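You operate a simulated robot arm through the tools that you are given. There is no shell and no other tool. Be economical: measure what you need, move in short steps, check, and stop when the job is done.

You are at the controls of a simulated two-armed robot. One attempt, no reset.

JOB
On the right end of the sorting table, fold the rag in half and then in half again.
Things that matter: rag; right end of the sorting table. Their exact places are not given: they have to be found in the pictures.

Only the result counts: the job must be done as asked and must still hold three seconds after the hand-in. Knocking over, shifting, dropping, spilling or breaking anything else fails it. Flat cloth is picked up by pressing the open fingertips on it (5 to 10 N) and closing them slowly along it; thin cloth reads only 2 to 8 mm in the jaws.

ROBOT AND FRAMES
Two 7-joint arms with two-finger grippers on one trunk, on a base that drives. Base frame: it is fixed to the floor where the robot stands at the start and does not move with it; the origin is under the middle of the robot, x ahead of it, y to its left, z up; the surface under the hand at the start is at about z = 800. Readings come in mm, rad, newtons and seconds.
The left shoulder is at the start at [78, 151, 988], the right one opposite. With the tool pointing down near the work surface each hand reaches from about 300 to 800 mm from the robot's upright axis, wherever it stands, measured 20 degrees to its own side. Places, roughly: right end of the sorting table [700, -200, 800]. Payload 2.54 kg a hand.
Tool frame (each hand has its own): the origin (TCP) lies between the finger pads and is the grasp point; the fingertips stand 30 mm ahead of it; z points along the fingers, y is the line along which they close. The gripper opens to 116 mm. The gripper's body begins 95 mm behind the TCP.
Orientation is told as [roll, pitch, yaw] about the base's x, y, z axes, in that order, counted from this pose: with the fingers straight down and closing along the base's y, the tool's x points along the base's -x, its y along +y and its z along -z.

CONTROLS
- The arms move only by the tool jog_arm. It takes "left_targets", "right_targets" or both (then of equal length, played together; a hand with none holds still); each is a list of rows, each a list of 6 numbers: the shift along the base's x, y, z in units of 40 mm (1.0 is 40 mm), then the turn, a rotation vector about the base's x, y, z in units of 8 degrees (1.0 is 8 degrees). In form: [[dx, dy, dz, rx, ry, rz], ...]. A call has 1 to 20 rows; each row shifts and turns the commanded pose from where the row before left it. "left_grip" and "right_grip" are, for a hand that has rows, the finger opening in mm, from 0 to 116, set as the call begins (left out, the last holds). A call with a number of a shift or a turn outside -1 to 1 is refused whole. Each row takes 0.2 s and may step no farther than 50 mm and 0.15 rad from the row before; otherwise, or with a gripper value out of range, the whole call is refused. A pose out of reach is approached as far as the arm can. The call stops where the force on the tool passes 40 N (or 10 N more than at its start, if that is more) or the arm is blocked; 0.2 s more then pass. The fingers move at their own pace (about 72 mm/s each) and stop on an object; they squeeze with about 22 N. The grip force told is the motor's: it shows also when the fingers shut on nothing. Time passes only in rows, and 0.2 s behind the last, so rows that do not move let the fingers close. The reply holds the time, the measured pose of the TCP, the force on the tool along the base axes, the opening and the grip force, in the units named above and with some noise, with the torque about the TCP (base axes, N m) and any sound that the robot's microphone picked up.
- Cameras (640 x 400 px; columns grow to the right, rows downward): "scene" is now at [154.6, -30.9, 1118.9]; the picture's right is [-0.34, -0.94, 0.00], its down [-0.44, 0.16, -0.88] and it looks along [0.83, -0.30, -0.47] (base axes); focal length 214 px, centre (320, 200). "left" rides on the left gripper at [69, 15, -122] in its tool frame; the picture's right is [-0.21, 0.98, 0.00], its down [-0.83, -0.18, -0.53] and it looks along [-0.52, -0.12, 0.85] (tool axes); focal length 251 px, centre (320, 200). "right" rides on the right gripper at [69, -15, -122] in its tool frame; the picture's right is [0.22, 0.98, 0.00], its down [-0.83, 0.18, -0.53] and it looks along [-0.52, 0.11, 0.85] (tool axes); focal length 251 px, centre (320, 200).
- get_image(camera): a new picture of that camera. No time passes.
- lift_body(by): slides the trunk up (or, below 0, down) by that many mm; the arms and the scene camera ride with it, the base frame stays. It gives what a move gives, with no picture.
- roll_base(legs): drives the robot by 1 to 6 legs, each [ahead, left, turn to the left] in mm, mm and rad, along the robot's own axes; the way and the turn of a leg run together, so that a leg with both is an arc; at most 1500 mm and 3.142 rad a leg. The arms and the cameras ride along, it lands a little off, and it stops where it bumps. It gives what a move gives.
- pan_tilt(pan, tilt): turns the head with the scene camera to pan (to the left, within 1.396 rad either way) and tilt (down, from -0.506 to 1.204), counted from straight ahead of the robot. It gives what a move gives.
- locate(camera, pixels): there is no depth. For up to 12 entries [column, row, z] of the newest picture of that camera ("zoom" is the newest enlarged one), the place [x, y] in the base frame at which the ray of that pixel passes the height z, good to about 3 mm. No time passes.
- inspect(camera, box): a new picture of the part [left, top, right, bottom] of that camera's present view, enlarged. No time passes.
- sign_off(): hands the job in; it is judged then, once.

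Work in short steps. Measure before you move; look again where a grasp or a placing could have gone wrong, and mend it. You have 80 turns and 78 pictures in all, those below and enlarged ones among them. Open the grippers and draw the arms clear of the work before you hand the job in, unless the task says otherwise; then end with one line.

The tools are called after ">>>" as a command line: name --argument value ..., lists and objects as JSON in quotes. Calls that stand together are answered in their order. jog_arm: Moves the arms, as the interface text tells. Its arguments: {"type":"object","properties":{"left_targets":{"type":"array"},"left_grip":{"type":"number"},"right_targets":{"type":"array"},"right_grip":{"type":"number"}},"required":[]} The other tools are called the same way: lift_body (by) slides the trunk up or down; roll_base (legs) drives the base; pan_tilt (pan, tilt) turns the head that bears the scene camera; get_image (camera) takes a picture; locate (camera, pixels) gives the place at which the rays of pixels pass given heights; inspect (camera, box) takes an enlarged picture of a part of a camera's view; sign_off () hands the job in.

At the start:

```text
time: 0.0
left_ee_pos: [536.5, 53.2, 1017.3]
left_orientation: [0.001, -0.001, 0.003]
left_contact_force: [-0.2, -0.2, 0.9]
left_moment: [-0.01, 0.02, 0.0]
left_gripper_width: 115.7
left_finger_force: 0.0
right_ee_pos: [461.7, -403.9, 913.3]
right_orientation: [0.0, 0.0, -0.001]
right_contact_force: [0.5, 1.2, -0.1]
right_moment: [0.02, -0.02, 0.02]
right_gripper_width: 116.2
right_finger_force: 0.0
trunk travel left (down, up): [-225.0, 64.0]
robot x, y, heading: [-0.3, 2.2, -0.0]
head pan, tilt: [-0.351, 0.489]
```

scene: 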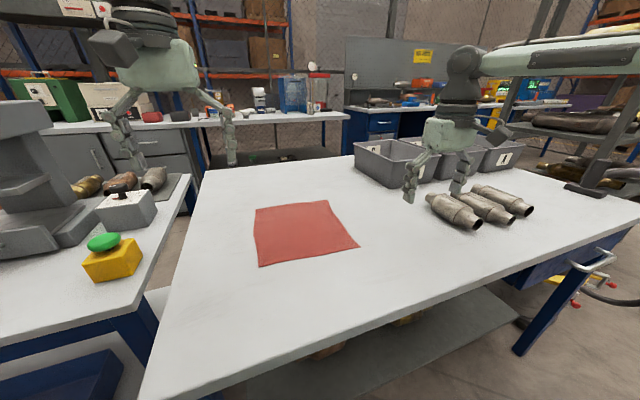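
right: 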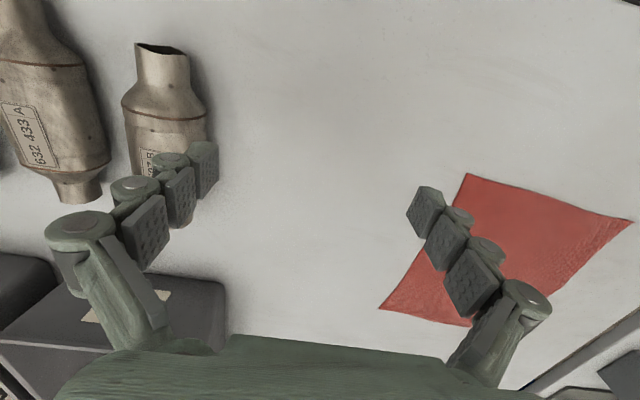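
left: 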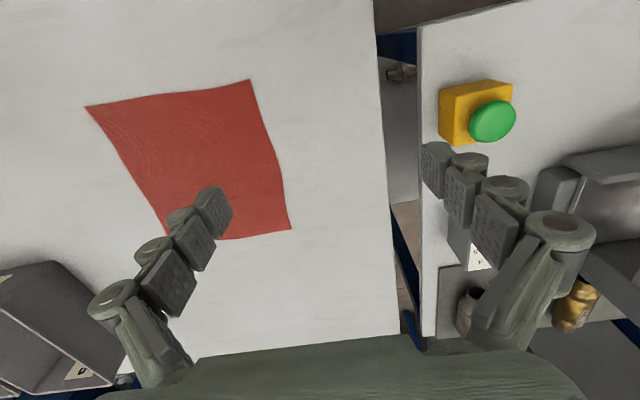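

The rag shows in the scene picture with corners near (254,209), (327,200), (358,247), (259,266). I locate them at table height.

>>> locate --camera "scene" --pixels '[[254, 209, 800], [327, 200, 800], [358, 247, 800], [259, 266, 800], [187, 187, 800], [355, 157, 800], [140, 398, 800], [515, 322, 800]]'

>>> locate --camera "left" --pixels '[[85, 107, 800], [250, 80, 800], [290, 229, 800], [166, 234, 800]]'

>>> inspect --camera "scene" --box '[220, 180, 380, 280]'

```text
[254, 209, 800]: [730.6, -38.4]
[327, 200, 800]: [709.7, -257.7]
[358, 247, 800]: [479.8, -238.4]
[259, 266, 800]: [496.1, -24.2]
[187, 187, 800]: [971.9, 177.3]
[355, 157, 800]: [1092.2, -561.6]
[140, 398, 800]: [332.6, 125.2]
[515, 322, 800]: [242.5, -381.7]
```

```text
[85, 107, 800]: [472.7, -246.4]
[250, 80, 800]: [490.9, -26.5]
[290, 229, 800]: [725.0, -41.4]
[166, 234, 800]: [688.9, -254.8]
```

```text
4.00 times, centred on (300, 230) of scene
```

zoom: 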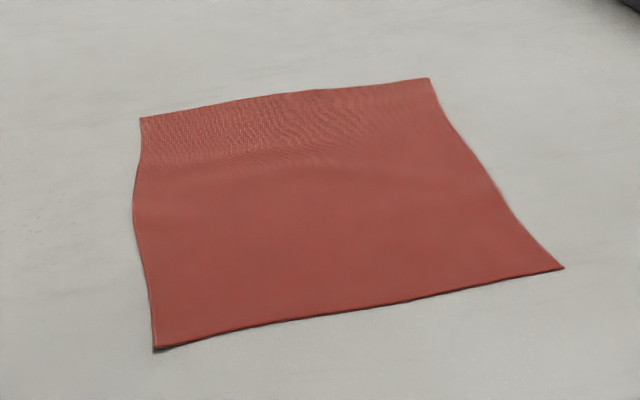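

The table is at about z=800, and the rag corners are about A(722,-40), B(695,-252), C(474,-238), D(491,-26). I bring both hands above the near corners, 40 mm off the cloth, with the fingers 30 mm open.

>>> jog_arm --left_targets '[[-0.135, -0.455, -0.613, 0, 0, 0], [-0.135, -0.455, -0.613, 0, 0, 0], [-0.135, -0.455, -0.613, 0, 0, 0], [-0.135, -0.455, -0.613, 0, 0, 0], [-0.135, -0.455, -0.613, 0, 0, 0], [-0.135, -0.455, -0.613, 0, 0, 0], [0, 0, 0, 0, 0, 0]]' --right_targets '[[0.118, 0.808, -0.18, 0, 0, 0], [0.118, 0.808, -0.18, 0, 0, 0], [0.118, 0.808, -0.18, 0, 0, 0], [0.118, 0.808, -0.18, 0, 0, 0], [0.118, 0.808, -0.18, 0, 0, 0], [0.118, 0.808, -0.18, 0, 0, 0], [0, 0, 0, 0, 0, 0]]' --left_grip 30 --right_grip 30

>>> get_image --camera "right"

>>> get_image --camera "left"

>>> get_image --camera "scene"

```text
time: 1.6
left_ee_pos: [504.5, -58.1, 869.9]
left_orientation: [-0.001, 0.001, 0.002]
left_contact_force: [-0.1, 0.2, 0.5]
left_moment: [0.03, -0.03, 0.04]
left_gripper_width: 30.3
left_finger_force: 0.0
right_ee_pos: [491.0, -209.4, 871.4]
right_orientation: [0.0, 0.0, -0.003]
right_contact_force: [0.4, -0.3, 0.6]
right_moment: [0.0, 0.01, 0.0]
right_gripper_width: 30.1
right_finger_force: 0.0
trunk travel left (down, up): [-225.0, 64.0]
robot x, y, heading: [0.3, 0.8, 0.002]
head pan, tilt: [-0.351, 0.489]
```

```text
73 pictures are left
```

right: 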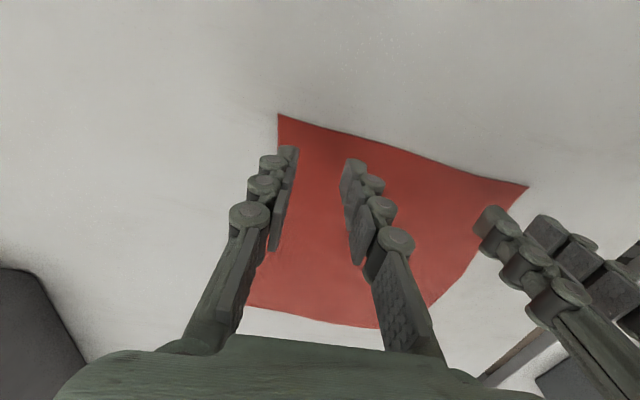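

```text
72 pictures are left
```

left: 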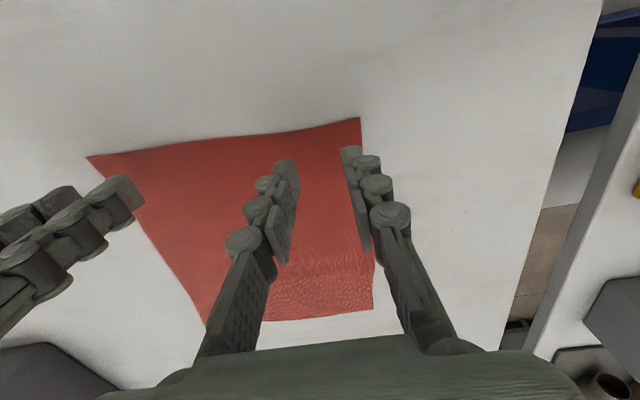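

```text
71 pictures are left
```

scene: 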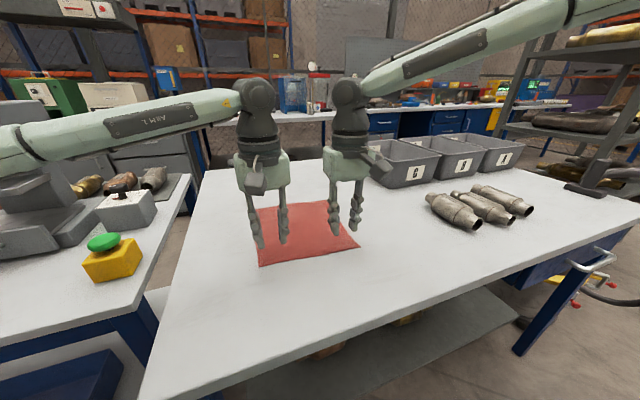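

Both hands hover near the near corners. I re-measure the near corners from the wrist pictures: right (279,115) and (528,186), left (361,118) and (87,157).

>>> locate --camera "right" --pixels '[[279, 115, 800], [528, 186, 800], [279, 115, 806], [246, 306, 800], [378, 327, 800]]'

>>> locate --camera "left" --pixels '[[361, 118, 800], [87, 157, 800], [361, 118, 806], [373, 310, 800], [205, 325, 800]]'

```text
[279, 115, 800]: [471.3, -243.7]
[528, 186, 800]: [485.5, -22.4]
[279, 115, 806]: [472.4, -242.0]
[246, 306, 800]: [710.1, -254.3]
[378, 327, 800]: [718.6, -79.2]
```

```text
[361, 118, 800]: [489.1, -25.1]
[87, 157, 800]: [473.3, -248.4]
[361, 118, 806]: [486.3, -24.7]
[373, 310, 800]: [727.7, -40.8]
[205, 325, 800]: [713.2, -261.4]
```

Corners agree: D(488,-25), C(472,-243), A(728,-41), B(710,-256). I lower both hands to about 1 mm over the cloth.

>>> jog_arm --left_targets '[[0, 0, -0.4, 0, 0, 0], [0, 0, -0.4, 0, 0, 0], [0, 0, -0.15, 0, 0, 0], [0, 0, 0, 0, 0, 0]]' --right_targets '[[0, 0, -0.4, 0, 0, 0], [0, 0, -0.4, 0, 0, 0], [0, 0, -0.15, 0, 0, 0], [0, 0, 0, 0, 0, 0]]'

```text
time: 2.6
left_ee_pos: [504.4, -56.3, 831.0]
left_orientation: [-0.001, 0.0, 0.002]
left_contact_force: [0.5, 0.4, 0.8]
left_moment: [0.0, 0.01, -0.01]
left_gripper_width: 29.8
left_finger_force: 0.1
right_ee_pos: [490.3, -210.3, 833.3]
right_orientation: [0.002, 0.0, -0.002]
right_contact_force: [-0.5, 0.3, -0.2]
right_moment: [-0.03, -0.01, -0.02]
right_gripper_width: 29.9
right_finger_force: 0.0
trunk travel left (down, up): [-225.0, 64.0]
robot x, y, heading: [-4.1, -1.3, -0.001]
head pan, tilt: [-0.351, 0.489]
```

No contact yet (left z 831, right 833), so I go down another 2 mm.

>>> jog_arm --left_targets '[[0, 0, -0.05, 0, 0, 0], [0, 0, 0, 0, 0, 0]]' --right_targets '[[0, 0, -0.07, 0, 0, 0], [0, 0, 0, 0, 0, 0]]'

```text
time: 3.2
left_ee_pos: [503.5, -56.8, 831.5]
left_orientation: [-0.001, -0.004, 0.001]
left_contact_force: [0.3, 1.0, 10.5]
left_moment: [0.16, 0.01, 0.01]
left_gripper_width: 30.2
left_finger_force: 0.1
right_ee_pos: [488.9, -209.4, 831.5]
right_orientation: [0.0, -0.002, 0.002]
right_contact_force: [0.5, -0.8, 1.7]
right_moment: [-0.01, 0.0, 0.03]
right_gripper_width: 29.7
right_finger_force: 0.0
trunk travel left (down, up): [-225.0, 64.0]
robot x, y, heading: [0.8, -2.6, -0.001]
head pan, tilt: [-0.351, 0.489]
```

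Left presses 10.5 N and right 1.7 N. I ease the left hand slightly and press the right one a little more.

>>> jog_arm --left_targets '[[0, 0, 0.01, 0, 0, 0], [0, 0, 0, 0, 0, 0]]' --right_targets '[[0, 0, -0.025, 0, 0, 0], [0, 0, 0, 0, 0, 0]]'

```text
time: 3.8
left_ee_pos: [504.2, -56.2, 831.4]
left_orientation: [-0.001, -0.004, 0.001]
left_contact_force: [2.1, -0.9, 9.1]
left_moment: [0.07, -0.03, -0.01]
left_gripper_width: 30.3
left_finger_force: 0.3
right_ee_pos: [490.1, -209.1, 831.4]
right_orientation: [0.001, -0.003, 0.0]
right_contact_force: [2.1, -0.5, 11.9]
right_moment: [-0.03, 0.0, 0.02]
right_gripper_width: 30.1
right_finger_force: 0.3
trunk travel left (down, up): [-225.0, 64.0]
robot x, y, heading: [1.6, 0.3, 0.002]
head pan, tilt: [-0.351, 0.489]
```

Now about 9 and 12 N. I begin closing slowly to 20 mm, easing the right hand a touch.

>>> jog_arm --left_targets '[[0, 0, 0, 0, 0, 0]]' --right_targets '[[0, 0, 0.01, 0, 0, 0]]' --left_grip 22 --right_grip 22

>>> jog_arm --left_targets '[[0, 0, 0, 0, 0, 0]]' --right_targets '[[0, 0, 0, 0, 0, 0]]' --left_grip 14 --right_grip 14

>>> get_image --camera "left"

```text
time: 4.2
left_ee_pos: [502.5, -55.5, 829.7]
left_orientation: [-0.001, -0.002, 0.001]
left_contact_force: [-0.6, 0.0, 8.3]
left_moment: [0.05, 0.02, 0.03]
left_gripper_width: 21.4
left_finger_force: 0.1
right_ee_pos: [487.5, -208.8, 831.2]
right_orientation: [0.001, -0.002, -0.001]
right_contact_force: [1.6, 1.5, 12.1]
right_moment: [0.07, 0.0, 0.03]
right_gripper_width: 22.1
right_finger_force: 0.1
trunk travel left (down, up): [-225.0, 64.0]
robot x, y, heading: [1.1, -2.4, 0.0]
head pan, tilt: [-0.351, 0.489]
```

```text
time: 4.6
left_ee_pos: [502.9, -55.7, 831.2]
left_orientation: [0.0, -0.002, 0.002]
left_contact_force: [0.0, -0.5, 4.1]
left_moment: [-0.01, 0.01, -0.01]
left_gripper_width: 12.9
left_finger_force: 0.2
right_ee_pos: [488.7, -209.5, 831.0]
right_orientation: [-0.001, -0.003, -0.002]
right_contact_force: [0.1, 1.8, 9.8]
right_moment: [0.0, 0.06, -0.01]
right_gripper_width: 12.7
right_finger_force: 0.1
trunk travel left (down, up): [-225.0, 64.0]
robot x, y, heading: [2.6, 0.0, -0.005]
head pan, tilt: [-0.351, 0.489]
```

```text
70 pictures are left
```

left: 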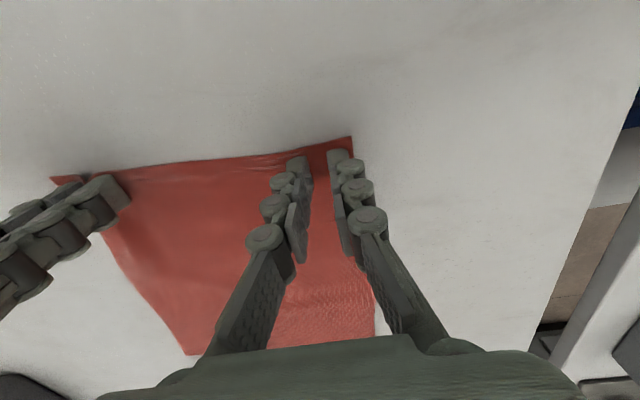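

The cloth is moving with the fingers (corner still at (350,140), a ridge forming). Left force fell to 4 N, so I press slightly and close the rest of the way.

>>> jog_arm --left_targets '[[0, 0, -0.015, 0, 0, 0], [0, 0, 0, 0, 0, 0]]' --right_targets '[[0, 0, 0, 0, 0, 0], [0, 0, 0, 0, 0, 0]]' --left_grip 8 --right_grip 8

>>> jog_arm --left_targets '[[0, 0, 0, 0, 0, 0], [0, 0, 0, 0, 0, 0], [0, 0, 0, 0, 0, 0]]' --right_targets '[[0, 0, 0, 0, 0, 0], [0, 0, 0, 0, 0, 0], [0, 0, 0, 0, 0, 0]]' --left_grip 0 --right_grip 0

>>> get_image --camera "left"

>>> get_image --camera "right"

```text
time: 5.2
left_ee_pos: [504.0, -56.2, 829.7]
left_orientation: [0.0, -0.004, 0.002]
left_contact_force: [0.3, -0.3, 2.8]
left_moment: [0.03, 0.0, 0.0]
left_gripper_width: 6.7
left_finger_force: 0.1
right_ee_pos: [488.7, -210.0, 829.4]
right_orientation: [-0.001, 0.001, -0.003]
right_contact_force: [-0.9, 0.0, 5.7]
right_moment: [-0.01, 0.02, -0.04]
right_gripper_width: 6.6
right_finger_force: 0.1
trunk travel left (down, up): [-225.0, 64.0]
robot x, y, heading: [-1.8, -3.9, -0.003]
head pan, tilt: [-0.351, 0.489]
```

```text
time: 6.0
left_ee_pos: [504.1, -56.5, 829.7]
left_orientation: [-0.001, 0.0, 0.001]
left_contact_force: [-0.1, -0.3, -0.4]
left_moment: [-0.01, -0.02, -0.01]
left_gripper_width: 0.0
left_finger_force: 22.2
right_ee_pos: [489.8, -208.7, 829.4]
right_orientation: [-0.002, 0.0, -0.001]
right_contact_force: [0.6, -1.5, 7.4]
right_moment: [0.04, -0.03, 0.03]
right_gripper_width: 1.3
right_finger_force: 19.5
trunk travel left (down, up): [-225.0, 64.0]
robot x, y, heading: [2.1, 3.8, 0.0]
head pan, tilt: [-0.351, 0.489]
```

```text
69 pictures are left
```

left: 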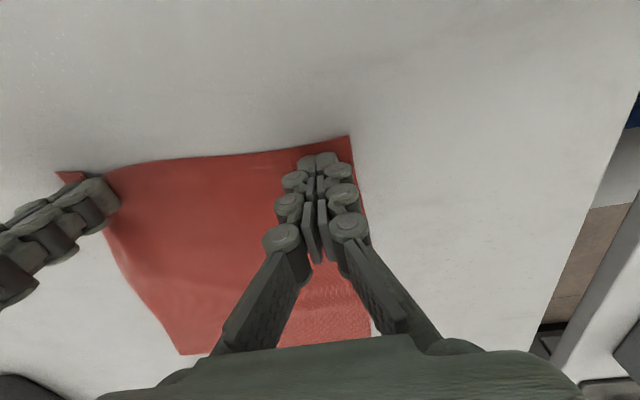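

```text
68 pictures are left
```

right: 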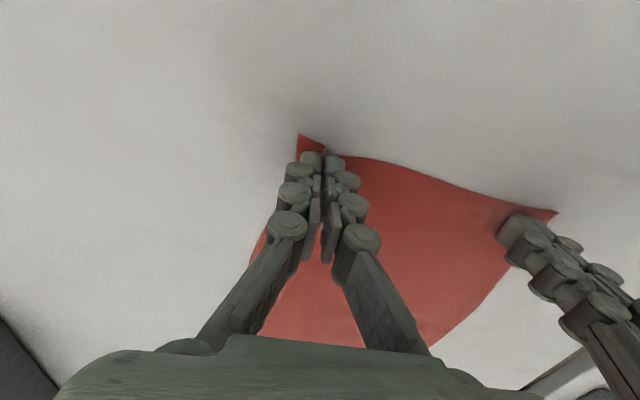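

The right hand seems to hold something (1.3 mm), and the left closed on nothing (0.0) because its pressure faded. I reopen the left hand and press again.

>>> jog_arm --left_targets '[[0, 0, 0.1, 0, 0, 0], [0, 0, 0, 0, 0, 0], [0, 0, -0.1, 0, 0, 0], [0, 0, -0.02, 0, 0, 0], [0, 0, 0, 0, 0, 0]]' --left_grip 32

```text
time: 7.2
left_ee_pos: [504.5, -57.2, 831.4]
left_orientation: [-0.004, -0.004, 0.003]
left_contact_force: [1.0, 0.8, 18.2]
left_moment: [0.21, 0.08, -0.05]
left_gripper_width: 31.4
left_finger_force: 0.2
right_ee_pos: [488.1, -209.4, 830.1]
right_orientation: [0.001, -0.001, -0.001]
right_contact_force: [0.0, -0.2, 0.1]
right_moment: [-0.06, 0.04, 0.0]
right_gripper_width: 2.8
right_finger_force: 26.5
trunk travel left (down, up): [-225.0, 64.0]
robot x, y, heading: [4.1, 0.4, -0.001]
head pan, tilt: [-0.351, 0.489]
```

Force is now 18 N, and it evidently falls as the fingers close. I ease up 0.8 mm, then close in steps while following downward.

>>> jog_arm --left_targets '[[0, 0, -0.0, 0, 0, 0]]' --left_grip 24

>>> jog_arm --left_targets '[[0, 0, 0, 0, 0, 0]]' --left_grip 17

```text
time: 7.6
left_ee_pos: [503.7, -56.5, 829.9]
left_orientation: [-0.002, -0.004, 0.001]
left_contact_force: [0.7, 1.5, 22.8]
left_moment: [0.22, 0.04, 0.02]
left_gripper_width: 24.7
left_finger_force: 0.1
right_ee_pos: [489.2, -210.1, 831.2]
right_orientation: [-0.002, -0.002, -0.001]
right_contact_force: [-0.1, 0.8, 0.9]
right_moment: [0.06, -0.02, -0.01]
right_gripper_width: 0.8
right_finger_force: 17.6
trunk travel left (down, up): [-225.0, 64.0]
robot x, y, heading: [-4.4, 1.4, 0.006]
head pan, tilt: [-0.351, 0.489]
```

```text
time: 8.0
left_ee_pos: [503.3, -56.5, 829.7]
left_orientation: [-0.001, -0.003, 0.002]
left_contact_force: [0.8, -0.3, 23.0]
left_moment: [-0.07, 0.07, 0.02]
left_gripper_width: 16.9
left_finger_force: 0.1
right_ee_pos: [488.4, -208.9, 830.6]
right_orientation: [0.001, -0.001, 0.002]
right_contact_force: [-0.4, 1.9, -0.7]
right_moment: [0.01, 0.03, 0.0]
right_gripper_width: 3.4
right_finger_force: 21.8
trunk travel left (down, up): [-225.0, 64.0]
robot x, y, heading: [-0.9, 0.3, 0.002]
head pan, tilt: [-0.351, 0.489]
```

The force is 23 N, too much, so I lift 1 mm and keep closing.

>>> jog_arm --left_targets '[[0, 0, 0.028, 0, 0, 0]]' --left_grip 12

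```text
time: 8.4
left_ee_pos: [502.8, -56.1, 829.8]
left_orientation: [-0.002, -0.002, 0.001]
left_contact_force: [0.1, -3.3, 15.6]
left_moment: [-0.17, 0.09, 0.01]
left_gripper_width: 12.0
left_finger_force: 0.0
right_ee_pos: [488.1, -209.2, 830.7]
right_orientation: [-0.001, -0.002, -0.001]
right_contact_force: [-0.8, 3.6, -0.3]
right_moment: [0.06, -0.02, 0.07]
right_gripper_width: 3.3
right_finger_force: 21.6
trunk travel left (down, up): [-225.0, 64.0]
robot x, y, heading: [-0.8, -1.5, -0.002]
head pan, tilt: [-0.351, 0.489]
```

Pulling forces of ±3.5 N in y between the hands show that the cloth is really moving with the fingers. I continue closing at about 10 N.

>>> jog_arm --left_targets '[[0, -0.03, 0.015, 0, 0, 0]]' --left_grip 7

>>> jog_arm --left_targets '[[0, 0, 0, 0, 0, 0], [0, 0, 0, 0, 0, 0], [0, 0, 0, 0, 0, 0]]' --left_grip 0

>>> get_image --camera "left"

```text
time: 8.8
left_ee_pos: [502.9, -57.9, 829.6]
left_orientation: [0.0, 0.0, 0.001]
left_contact_force: [-0.6, -2.8, 6.6]
left_moment: [-0.05, 0.08, 0.04]
left_gripper_width: 8.5
left_finger_force: 4.7
right_ee_pos: [487.9, -209.6, 829.5]
right_orientation: [0.0, -0.001, -0.002]
right_contact_force: [0.1, 3.7, 0.8]
right_moment: [0.15, 0.06, 0.04]
right_gripper_width: 2.8
right_finger_force: 19.9
trunk travel left (down, up): [-225.0, 64.0]
robot x, y, heading: [-3.8, 3.4, 0.002]
head pan, tilt: [-0.351, 0.489]
```

```text
time: 9.6
left_ee_pos: [503.4, -59.3, 829.8]
left_orientation: [0.0, 0.0, 0.001]
left_contact_force: [0.9, -5.1, 0.0]
left_moment: [-0.15, 0.0, 0.02]
left_gripper_width: 7.0
left_finger_force: 21.4
right_ee_pos: [489.5, -210.1, 830.8]
right_orientation: [0.0, -0.002, -0.002]
right_contact_force: [2.7, 2.5, 4.5]
right_moment: [-0.05, 0.05, 0.0]
right_gripper_width: 1.3
right_finger_force: 19.5
trunk travel left (down, up): [-225.0, 64.0]
robot x, y, heading: [0.9, 1.9, -0.006]
head pan, tilt: [-0.351, 0.489]
```

```text
67 pictures are left
```

left: 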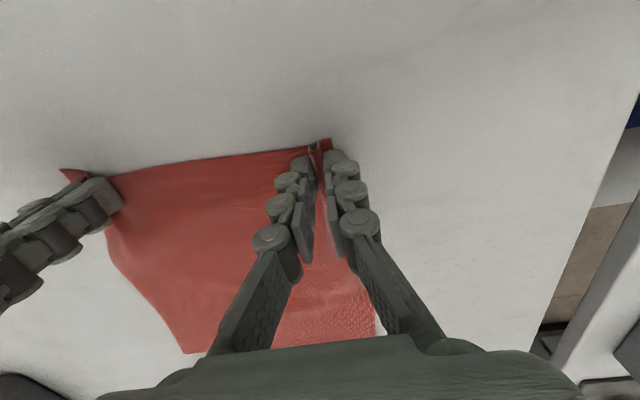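

The left hand now holds 7 mm of cloth. I test the grasp by lifting both hands 40 mm with a slight move forward.

>>> jog_arm --left_targets '[[0.05, 0, 0.25, 0, 0, 0], [0.05, 0, 0.25, 0, 0, 0], [0.1, 0, 0.25, 0, 0, 0], [0.1, 0, 0.25, 0, 0, 0]]' --right_targets '[[0.05, 0, 0.25, 0, 0, 0], [0.05, 0, 0.25, 0, 0, 0], [0.1, 0, 0.25, 0, 0, 0], [0.1, 0, 0.25, 0, 0, 0]]'

>>> get_image --camera "scene"

>>> get_image --camera "right"

```text
time: 10.6
left_ee_pos: [516.4, -57.5, 870.0]
left_orientation: [0.0, 0.0, 0.002]
left_contact_force: [0.8, -4.2, -0.2]
left_moment: [-0.09, 0.01, -0.02]
left_gripper_width: 6.7
left_finger_force: 21.9
right_ee_pos: [501.4, -210.0, 870.3]
right_orientation: [0.0, -0.001, -0.002]
right_contact_force: [-1.3, 2.9, -1.4]
right_moment: [0.14, 0.02, 0.03]
right_gripper_width: 2.9
right_finger_force: 20.3
trunk travel left (down, up): [-225.0, 64.0]
robot x, y, heading: [-0.7, -0.9, -0.003]
head pan, tilt: [-0.351, 0.489]
```

```text
66 pictures are left
```

scene: 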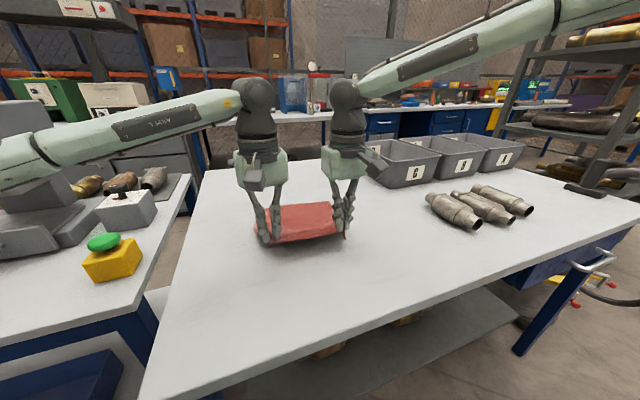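

```text
65 pictures are left
```

right: 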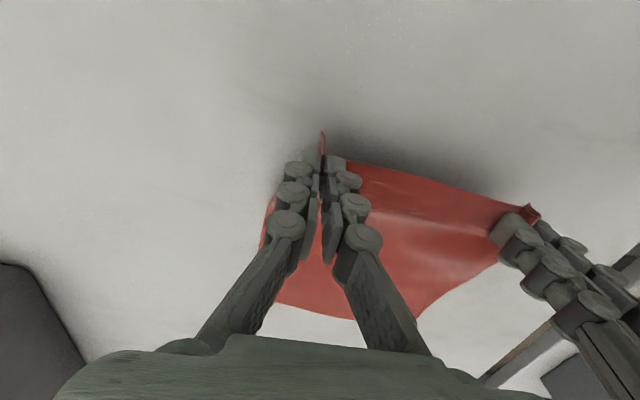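

Both grasps hold. But folding away from me would tuck the near edge strip under, since I cannot turn the hands to point back at the robot. Folding the far edge towards me lets the fingers tip forward naturally, so I lay this edge back down and spread it while opening.

>>> jog_arm --left_targets '[[-0.1, 0, -0.25, 0, 0, 0], [-0.1, 0, -0.25, 0, 0, 0], [-0.05, 0, -0.25, 0, 0, 0], [-0.05, 0, -0.25, 0, 0, 0], [0, 0, 0, 0, 0, 0]]' --right_targets '[[-0.1, 0, -0.25, 0, 0, 0], [-0.1, 0, -0.25, 0, 0, 0], [-0.05, 0, -0.25, 0, 0, 0], [-0.05, 0, -0.25, 0, 0, 0], [0, 0, 0, 0, 0, 0]]'

>>> jog_arm --left_targets '[[0, 0, 0, 0, 0, 0], [0, 0, 0, 0, 0, 0], [0, 0, 0.2, 0, 0, 0], [0, 0, 0.8, 0, 0, 0]]' --right_targets '[[0, 0, 0, 0, 0, 0], [0, 0, 0, 0, 0, 0], [0, 0, 0.2, 0, 0, 0], [0, 0, 0.8, 0, 0, 0]]' --left_grip 36 --right_grip 36

>>> get_image --camera "left"

>>> get_image --camera "right"

```text
time: 11.8
left_ee_pos: [503.1, -57.0, 830.8]
left_orientation: [0.0, -0.001, 0.0]
left_contact_force: [0.0, -3.2, -0.3]
left_moment: [-0.17, -0.02, -0.01]
left_gripper_width: 6.6
left_finger_force: 21.6
right_ee_pos: [488.9, -210.2, 829.8]
right_orientation: [0.001, -0.002, -0.003]
right_contact_force: [0.3, 3.8, 8.2]
right_moment: [0.17, -0.1, 0.06]
right_gripper_width: 1.2
right_finger_force: 20.3
trunk travel left (down, up): [-225.0, 64.0]
robot x, y, heading: [2.3, 2.5, -0.001]
head pan, tilt: [-0.351, 0.489]
```

```text
time: 12.8
left_ee_pos: [505.2, -57.0, 871.5]
left_orientation: [-0.002, -0.001, 0.002]
left_contact_force: [0.9, -0.2, 0.0]
left_moment: [0.0, 0.0, 0.03]
left_gripper_width: 36.2
left_finger_force: 0.1
right_ee_pos: [488.7, -209.7, 871.1]
right_orientation: [0.0, 0.001, -0.002]
right_contact_force: [-0.7, 0.1, 0.8]
right_moment: [-0.02, -0.01, -0.01]
right_gripper_width: 35.9
right_finger_force: 0.1
trunk travel left (down, up): [-225.0, 64.0]
robot x, y, heading: [1.8, 1.0, -0.001]
head pan, tilt: [-0.351, 0.489]
```

```text
64 pictures are left
```

left: 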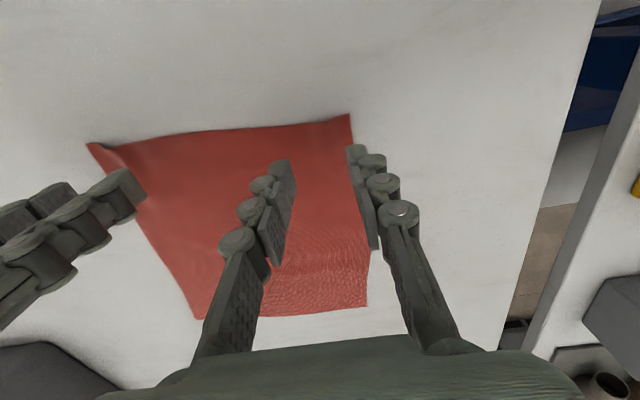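

```text
63 pictures are left
```

right: 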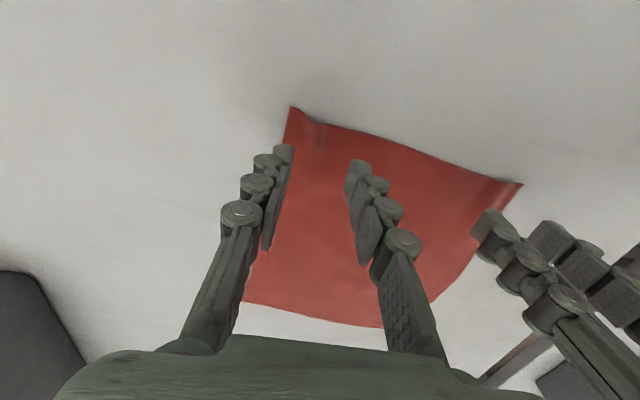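

The rag lay back nearly flat. I locate its corners afresh from left (350,114), (87,145), (367,306), (195,319) and right (245,303), (292,107), (522,184).

>>> locate --camera "left" --pixels '[[350, 114, 800], [87, 145, 800], [367, 306, 800], [195, 319, 800]]'

>>> locate --camera "right" --pixels '[[245, 303, 800], [292, 107, 800], [522, 184, 800], [382, 327, 800]]'

```text
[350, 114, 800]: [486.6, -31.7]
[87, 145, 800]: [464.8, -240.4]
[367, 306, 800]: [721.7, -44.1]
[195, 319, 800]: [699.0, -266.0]
```

```text
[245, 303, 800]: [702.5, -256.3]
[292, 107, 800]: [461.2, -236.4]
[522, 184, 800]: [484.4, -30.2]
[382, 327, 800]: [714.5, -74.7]
```

Corners are now A(722,-44), B(701,-260), C(463,-238), D(485,-31). I move both hands above the far corners, left to (705,-76) and right to (690,-228).

>>> jog_arm --left_targets '[[0.833, -0.079, 0, 0, 0, 0], [0.833, -0.079, 0, 0, 0, 0], [0.833, -0.079, 0, 0, 0, 0], [0.833, -0.079, 0, 0, 0, 0], [0.833, -0.079, 0, 0, 0, 0], [0.833, -0.079, 0, 0, 0, 0], [0, 0, -0.5, 0, 0, 0], [0, 0, 0, 0, 0, 0]]' --right_targets '[[0.833, -0.075, 0, 0, 0, 0], [0.833, -0.075, 0, 0, 0, 0], [0.833, -0.075, 0, 0, 0, 0], [0.833, -0.075, 0, 0, 0, 0], [0.833, -0.075, 0, 0, 0, 0], [0.833, -0.075, 0, 0, 0, 0], [0, 0, -0.5, 0, 0, 0], [0, 0, 0, 0, 0, 0]]' --left_grip 32 --right_grip 32

>>> get_image --camera "left"

>>> get_image --camera "right"

```text
time: 14.6
left_ee_pos: [694.9, -71.2, 848.7]
left_orientation: [0.001, -0.002, 0.0]
left_contact_force: [0.0, 0.5, 0.6]
left_moment: [0.0, 0.01, -0.03]
left_gripper_width: 31.9
left_finger_force: 0.0
left hand out of reach, approached as far as the arm can: row 6
right_ee_pos: [665.3, -239.5, 850.5]
right_orientation: [0.002, -0.001, -0.001]
right_contact_force: [-0.5, -0.3, 0.1]
right_moment: [-0.01, -0.02, 0.02]
right_gripper_width: 32.0
right_finger_force: 0.0
right hand out of reach, approached as far as the arm can: row 6
trunk travel left (down, up): [-225.0, 64.0]
robot x, y, heading: [1.1, 0.2, 0.003]
head pan, tilt: [-0.351, 0.489]
```

```text
62 pictures are left
```

left: 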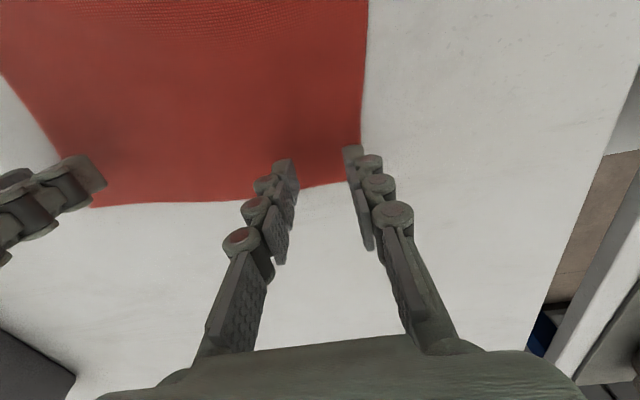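

```text
61 pictures are left
```

right: 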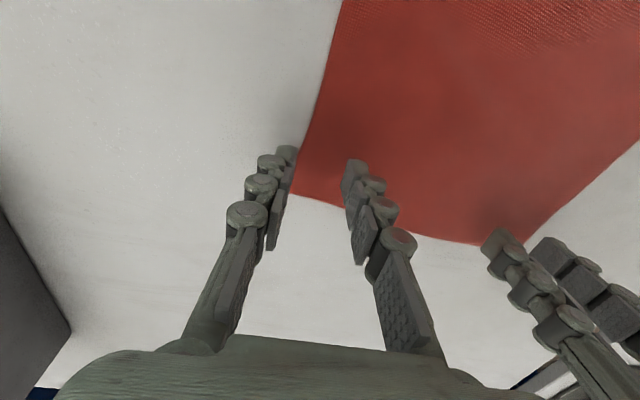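

The arms fall short (left 695, right 665). I look down at the gap between the robot base and the table before driving ahead a little.

>>> pan_tilt --pan -0.2 --tilt 1.2

>>> get_image --camera "scene"

```text
time: 15.7
left_ee_pos: [695.0, -71.6, 849.0]
left_orientation: [0.0, 0.0, 0.002]
left_contact_force: [0.3, 0.5, -0.6]
left_moment: [0.02, -0.02, -0.01]
left_gripper_width: 31.9
left_finger_force: 0.0
right_ee_pos: [663.6, -241.3, 850.1]
right_orientation: [0.001, -0.002, -0.003]
right_contact_force: [-0.1, 0.2, 0.9]
right_moment: [0.03, -0.02, 0.0]
right_gripper_width: 31.9
right_finger_force: 0.1
trunk travel left (down, up): [-225.0, 64.0]
robot x, y, heading: [4.3, -4.8, -0.001]
head pan, tilt: [-0.201, 1.201]
```

```text
60 pictures are left
```

scene: 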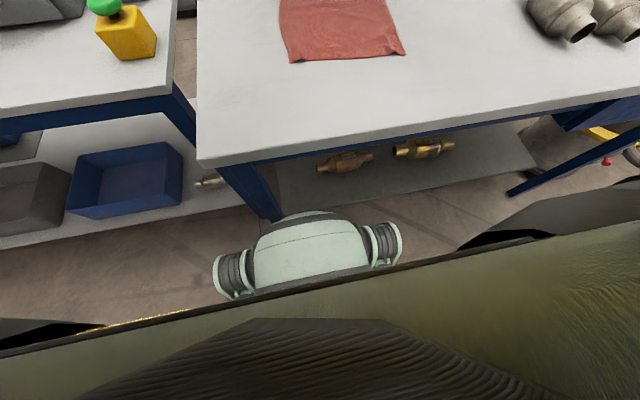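

The base front is near (305,212), and a table leg foot is near (275,220). I measure the clearance.

>>> locate --camera "scene" --pixels '[[275, 221, 0], [268, 222, 0], [308, 211, 300], [308, 211, 200], [215, 165, 760], [640, 95, 770], [385, 222, 200], [285, 216, 250], [240, 165, 500]]'

>>> inspect --camera "scene" --box '[200, 140, 440, 290]'

```text
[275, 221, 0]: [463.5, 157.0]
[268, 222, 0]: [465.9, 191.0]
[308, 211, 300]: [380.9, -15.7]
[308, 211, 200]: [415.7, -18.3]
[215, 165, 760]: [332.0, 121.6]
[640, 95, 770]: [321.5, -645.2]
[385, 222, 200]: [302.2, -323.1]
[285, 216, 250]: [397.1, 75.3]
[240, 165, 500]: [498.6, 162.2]
```

```text
2.67 times, centred on (320, 215) of scene
```

zoom: 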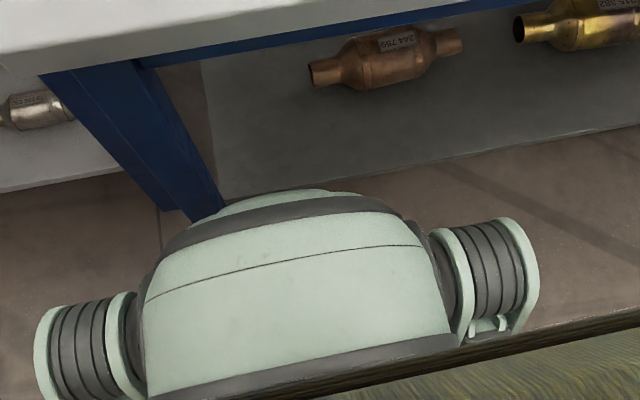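

Clearance between base and shelf is uncertain, so I won't drive. Instead I tip both hands 12° so that the fingers point forward, which draws the wrists back into reach.

>>> jog_arm --left_targets '[[0, 0, 0, 0, -0.75, 0], [0, 0, 0, 0, -0.75, 0], [0, 0, 0, 0, 0, 0]]' --right_targets '[[0, 0, 0, 0, -0.75, 0], [0, 0, 0, 0, -0.75, 0], [0, 0, 0, 0, 0, 0]]'

>>> pan_tilt --pan -0.3 --tilt 0.6

```text
time: 16.5
left_ee_pos: [695.3, -72.1, 849.0]
left_orientation: [-0.003, -0.211, 0.002]
left_contact_force: [0.4, -0.2, -0.5]
left_moment: [-0.01, 0.02, 0.01]
left_gripper_width: 31.8
left_finger_force: 0.0
right_ee_pos: [664.6, -241.0, 848.9]
right_orientation: [0.0, -0.212, -0.002]
right_contact_force: [-0.2, 0.4, 0.4]
right_moment: [0.0, 0.01, -0.01]
right_gripper_width: 32.1
right_finger_force: 0.2
trunk travel left (down, up): [-225.0, 64.0]
robot x, y, heading: [-1.0, 0.2, -0.003]
head pan, tilt: [-0.201, 1.201]
```

```text
time: 17.5
left_ee_pos: [694.5, -70.9, 849.3]
left_orientation: [0.001, -0.21, 0.001]
left_contact_force: [0.8, -0.3, 0.0]
left_moment: [0.01, -0.03, -0.02]
left_gripper_width: 32.2
left_finger_force: 0.0
right_ee_pos: [665.1, -239.9, 849.2]
right_orientation: [0.0, -0.21, 0.0]
right_contact_force: [0.6, -0.1, -0.2]
right_moment: [0.03, -0.01, 0.02]
right_gripper_width: 32.1
right_finger_force: 0.1
trunk travel left (down, up): [-225.0, 64.0]
robot x, y, heading: [2.0, -0.9, -0.0]
head pan, tilt: [-0.3, 0.6]
```

Orientation is reached and positions held. I move to the grasp points (left 704,-76; right 689,-228) and lower to z 836.

>>> jog_arm --left_targets '[[0.12, -0.06, 0, 0, 0, 0], [0.12, -0.06, 0, 0, 0, 0], [0, 0, -0.17, 0, 0, 0], [0, 0, -0.16, 0, 0, 0], [0, 0, 0, 0, 0, 0]]' --right_targets '[[0.3, 0.15, 0, 0, 0, 0], [0.3, 0.15, 0, 0, 0, 0], [0, 0, -0.17, 0, 0, 0], [0, 0, -0.16, 0, 0, 0], [0, 0, 0, 0, 0, 0]]'

>>> get_image --camera "left"

>>> get_image --camera "right"

>>> get_image --camera "scene"

```text
time: 18.7
left_ee_pos: [704.8, -76.8, 836.0]
left_orientation: [0.001, -0.21, 0.001]
left_contact_force: [0.4, 0.2, 0.6]
left_moment: [0.01, 0.01, -0.01]
left_gripper_width: 32.1
left_finger_force: 0.0
right_ee_pos: [688.1, -227.9, 836.9]
right_orientation: [-0.002, -0.209, -0.001]
right_contact_force: [-0.2, 0.0, 0.1]
right_moment: [-0.02, 0.0, -0.05]
right_gripper_width: 32.2
right_finger_force: 0.0
trunk travel left (down, up): [-225.0, 64.0]
robot x, y, heading: [1.8, -0.9, -0.002]
head pan, tilt: [-0.3, 0.6]
```

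```text
58 pictures are left
```

left: 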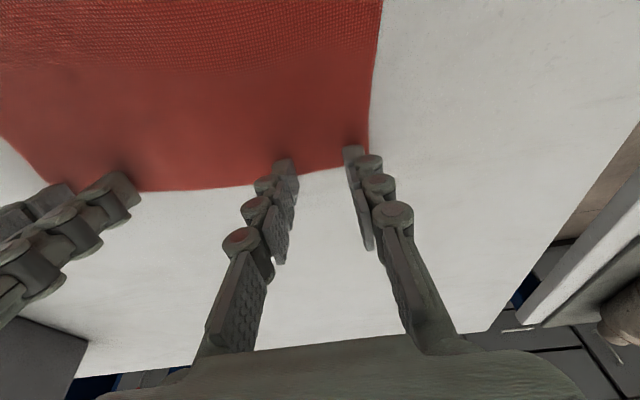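

```text
57 pictures are left
```

right: 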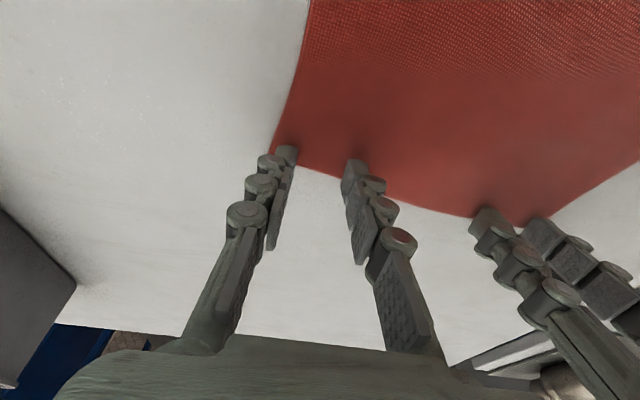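

```text
56 pictures are left
```

scene: 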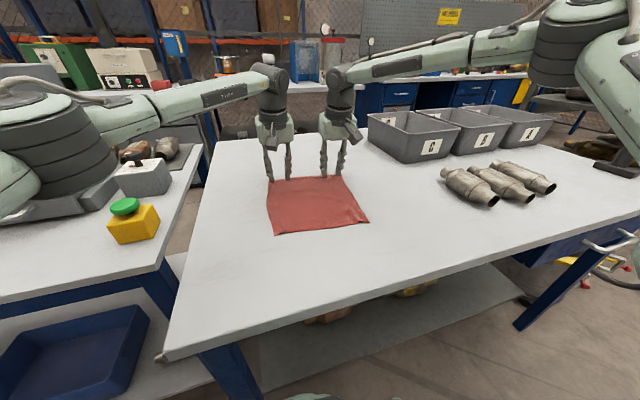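

The edge passes close by the tips, so I measure the far edge near each hand.

>>> locate --camera "left" --pixels '[[366, 156, 800], [325, 171, 800], [230, 187, 800], [284, 160, 800], [284, 160, 808]]'

>>> locate --camera "right" --pixels '[[270, 152, 800], [325, 176, 800], [420, 203, 800], [352, 160, 800], [352, 160, 808]]'

```text
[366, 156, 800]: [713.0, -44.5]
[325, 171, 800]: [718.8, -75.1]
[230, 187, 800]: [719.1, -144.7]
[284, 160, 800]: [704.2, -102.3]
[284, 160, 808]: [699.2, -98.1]
```

```text
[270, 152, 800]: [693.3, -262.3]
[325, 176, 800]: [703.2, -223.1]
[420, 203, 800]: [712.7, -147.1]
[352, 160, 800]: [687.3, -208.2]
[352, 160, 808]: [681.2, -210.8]
```

The edge is at x 719 (left) and 703 (right), so the contacts will be 20–25 mm inside it. I lower 4 mm to touch.

>>> jog_arm --left_targets '[[0, 0, -0.08, 0, 0, 0], [0, 0, 0, 0, 0, 0]]' --right_targets '[[0, 0, -0.08, 0, 0, 0], [0, 0, 0, 0, 0, 0]]'

```text
time: 19.3
left_ee_pos: [705.2, -75.4, 833.1]
left_orientation: [-0.001, -0.21, 0.002]
left_contact_force: [-1.1, -0.1, 1.1]
left_moment: [-0.01, 0.02, 0.0]
left_gripper_width: 32.2
left_finger_force: 0.0
right_ee_pos: [689.2, -227.5, 833.7]
right_orientation: [0.0, -0.21, -0.001]
right_contact_force: [0.2, -0.6, 0.5]
right_moment: [0.0, 0.01, -0.01]
right_gripper_width: 31.8
right_finger_force: 0.0
trunk travel left (down, up): [-225.0, 64.0]
robot x, y, heading: [-0.3, -0.9, -0.003]
head pan, tilt: [-0.3, 0.6]
```

No contact yet, so I go 1.2 mm more.

>>> jog_arm --left_targets '[[0, 0, -0.03, 0, 0, 0], [0, 0, 0, 0, 0, 0]]' --right_targets '[[0, 0, -0.03, 0, 0, 0], [0, 0, 0, 0, 0, 0]]'

```text
time: 19.9
left_ee_pos: [704.6, -76.5, 833.3]
left_orientation: [-0.001, -0.212, 0.0]
left_contact_force: [1.2, 0.1, 4.4]
left_moment: [0.08, -0.03, -0.01]
left_gripper_width: 31.9
left_finger_force: 0.0
right_ee_pos: [687.4, -226.8, 832.9]
right_orientation: [0.0, -0.21, -0.002]
right_contact_force: [0.5, -0.1, 2.5]
right_moment: [-0.06, 0.02, 0.01]
right_gripper_width: 31.8
right_finger_force: 0.0
trunk travel left (down, up): [-225.0, 64.0]
robot x, y, heading: [-4.4, 0.4, -0.002]
head pan, tilt: [-0.3, 0.6]
```

Contact begins (4 and 2.5 N). I press about 1 mm further for roughly 12 N.

>>> jog_arm --left_targets '[[0, 0, -0.022, 0, 0, 0], [0, 0, 0, 0, 0, 0]]' --right_targets '[[0, 0, -0.025, 0, 0, 0], [0, 0, 0, 0, 0, 0]]'

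```text
time: 20.5
left_ee_pos: [704.2, -76.1, 832.3]
left_orientation: [0.0, -0.212, 0.001]
left_contact_force: [1.3, -0.3, 8.5]
left_moment: [0.15, -0.02, -0.06]
left_gripper_width: 32.3
left_finger_force: 0.2
right_ee_pos: [688.5, -227.9, 832.7]
right_orientation: [0.001, -0.213, -0.002]
right_contact_force: [1.1, 1.1, 6.8]
right_moment: [-0.14, 0.0, 0.07]
right_gripper_width: 32.2
right_finger_force: 0.0
trunk travel left (down, up): [-225.0, 64.0]
robot x, y, heading: [1.6, 1.6, 0.001]
head pan, tilt: [-0.3, 0.6]
```

Forces are 8.5 and 6.8 N. I close slowly, pressing a touch more as I go.

>>> jog_arm --left_targets '[[0, 0, -0.01, 0, 0, 0]]' --right_targets '[[0, 0, -0.015, 0, 0, 0]]' --left_grip 25 --right_grip 25

>>> jog_arm --left_targets '[[0, 0, -0.01, 0, 0, 0]]' --right_targets '[[0, 0, -0.01, 0, 0, 0]]' --left_grip 18 --right_grip 18

```text
time: 20.9
left_ee_pos: [703.9, -76.0, 832.5]
left_orientation: [0.0, -0.213, 0.0]
left_contact_force: [1.7, 1.1, 10.1]
left_moment: [0.23, -0.02, -0.02]
left_gripper_width: 24.8
left_finger_force: 0.0
right_ee_pos: [688.0, -227.2, 832.1]
right_orientation: [-0.001, -0.212, -0.001]
right_contact_force: [1.6, -0.6, 9.3]
right_moment: [-0.21, 0.02, 0.04]
right_gripper_width: 24.9
right_finger_force: 0.0
trunk travel left (down, up): [-225.0, 64.0]
robot x, y, heading: [2.1, 0.2, 0.001]
head pan, tilt: [-0.3, 0.6]
```

```text
time: 21.3
left_ee_pos: [704.0, -76.4, 832.2]
left_orientation: [-0.003, -0.213, 0.002]
left_contact_force: [-0.1, 0.8, 11.0]
left_moment: [0.1, 0.03, 0.01]
left_gripper_width: 16.8
left_finger_force: 0.0
right_ee_pos: [687.2, -227.4, 832.0]
right_orientation: [0.001, -0.213, -0.001]
right_contact_force: [-0.1, 0.2, 10.9]
right_moment: [-0.11, 0.04, 0.02]
right_gripper_width: 16.9
right_finger_force: 0.1
trunk travel left (down, up): [-225.0, 64.0]
robot x, y, heading: [-4.1, 0.9, 0.0]
head pan, tilt: [-0.3, 0.6]
```

Forces stay at about 11 N, and I keep closing.

>>> jog_arm --left_targets '[[0, 0, -0.01, 0, 0, 0]]' --right_targets '[[0, 0, -0.01, 0, 0, 0]]' --left_grip 12 --right_grip 12

>>> jog_arm --left_targets '[[0, 0, 0, 0, 0, 0]]' --right_targets '[[0, 0, 0, 0, 0, 0]]' --left_grip 7 --right_grip 7

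>>> jog_arm --left_targets '[[0, 0, 0, 0, 0, 0], [0, 0, 0, 0, 0, 0], [0, 0, 0, 0, 0, 0]]' --right_targets '[[0, 0, 0, 0, 0, 0], [0, 0, 0, 0, 0, 0], [0, 0, 0, 0, 0, 0]]' --left_grip 0 --right_grip 0

>>> get_image --camera "left"

>>> get_image --camera "right"

```text
time: 21.7
left_ee_pos: [703.7, -77.2, 831.6]
left_orientation: [-0.003, -0.213, 0.002]
left_contact_force: [-0.6, 0.0, 9.6]
left_moment: [0.05, 0.05, 0.0]
left_gripper_width: 10.5
left_finger_force: 0.1
right_ee_pos: [687.1, -226.6, 832.0]
right_orientation: [0.001, -0.212, 0.0]
right_contact_force: [0.4, -1.0, 10.3]
right_moment: [-0.05, 0.02, -0.01]
right_gripper_width: 10.3
right_finger_force: 0.0
trunk travel left (down, up): [-225.0, 64.0]
robot x, y, heading: [-0.3, 1.8, 0.005]
head pan, tilt: [-0.3, 0.6]
```

```text
time: 22.1
left_ee_pos: [703.5, -77.0, 831.4]
left_orientation: [-0.003, -0.213, 0.002]
left_contact_force: [0.0, 0.4, 9.5]
left_moment: [0.07, 0.11, -0.01]
left_gripper_width: 6.0
left_finger_force: 0.0
right_ee_pos: [687.3, -228.0, 831.0]
right_orientation: [0.0, -0.214, 0.0]
right_contact_force: [-0.7, -0.1, 8.9]
right_moment: [-0.06, 0.07, 0.01]
right_gripper_width: 5.7
right_finger_force: 0.0
trunk travel left (down, up): [-225.0, 64.0]
robot x, y, heading: [1.8, -4.8, 0.001]
head pan, tilt: [-0.3, 0.6]
```

```text
time: 22.9
left_ee_pos: [703.6, -77.1, 829.9]
left_orientation: [-0.002, -0.21, 0.0]
left_contact_force: [-1.4, -2.9, 13.4]
left_moment: [-0.16, -0.03, -0.05]
left_gripper_width: 1.4
left_finger_force: 22.7
right_ee_pos: [687.6, -227.7, 830.2]
right_orientation: [0.002, -0.211, -0.001]
right_contact_force: [1.4, 3.6, 3.4]
right_moment: [0.35, 0.09, 0.04]
right_gripper_width: 1.8
right_finger_force: 19.1
trunk travel left (down, up): [-225.0, 64.0]
robot x, y, heading: [-2.3, -2.9, 0.002]
head pan, tilt: [-0.3, 0.6]
```

```text
55 pictures are left
```

left: 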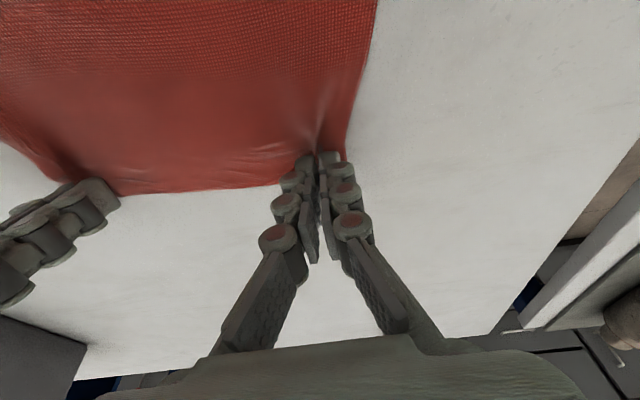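

```text
54 pictures are left
```

right: 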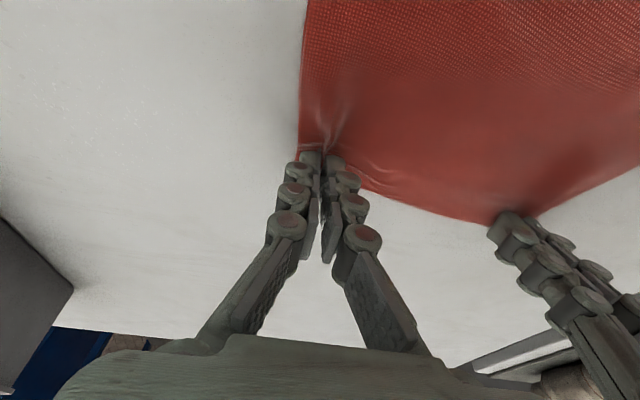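

Both hands have pinched the corners (1.4 and 1.8 mm, with cloth puckers at the fingers). I begin the fold arc: up and back with a gradual forward tipping of the fingers, stopping after three rows to check.

>>> jog_arm --left_targets '[[-0.115, 0.033, 0.645, 0, -0.25, 0], [-0.312, 0.033, 0.585, 0, -0.5, 0], [-0.472, 0.033, 0.502, 0, -0.625, 0]]' --right_targets '[[-0.115, 0.033, 0.645, 0, -0.25, 0], [-0.312, 0.033, 0.585, 0, -0.5, 0], [-0.472, 0.033, 0.502, 0, -0.625, 0]]'

>>> get_image --camera "scene"

```text
time: 23.7
left_ee_pos: [666.8, -73.1, 899.0]
left_orientation: [-0.002, -0.405, 0.003]
left_contact_force: [-0.5, -1.2, -0.6]
left_moment: [0.33, 0.02, 0.18]
left_gripper_width: 1.2
left_finger_force: 19.5
right_ee_pos: [650.3, -223.9, 901.1]
right_orientation: [0.001, -0.403, 0.0]
right_contact_force: [-1.1, 3.3, 0.8]
right_moment: [0.2, -0.06, 0.07]
right_gripper_width: 1.1
right_finger_force: 20.4
trunk travel left (down, up): [-225.0, 64.0]
robot x, y, heading: [2.5, -4.4, 0.003]
head pan, tilt: [-0.3, 0.6]
```

```text
53 pictures are left
```

scene: 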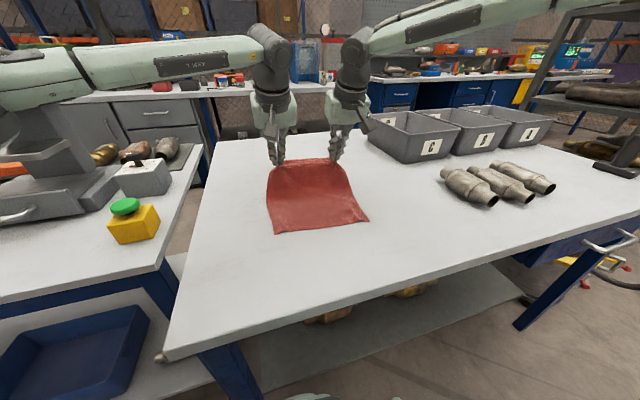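

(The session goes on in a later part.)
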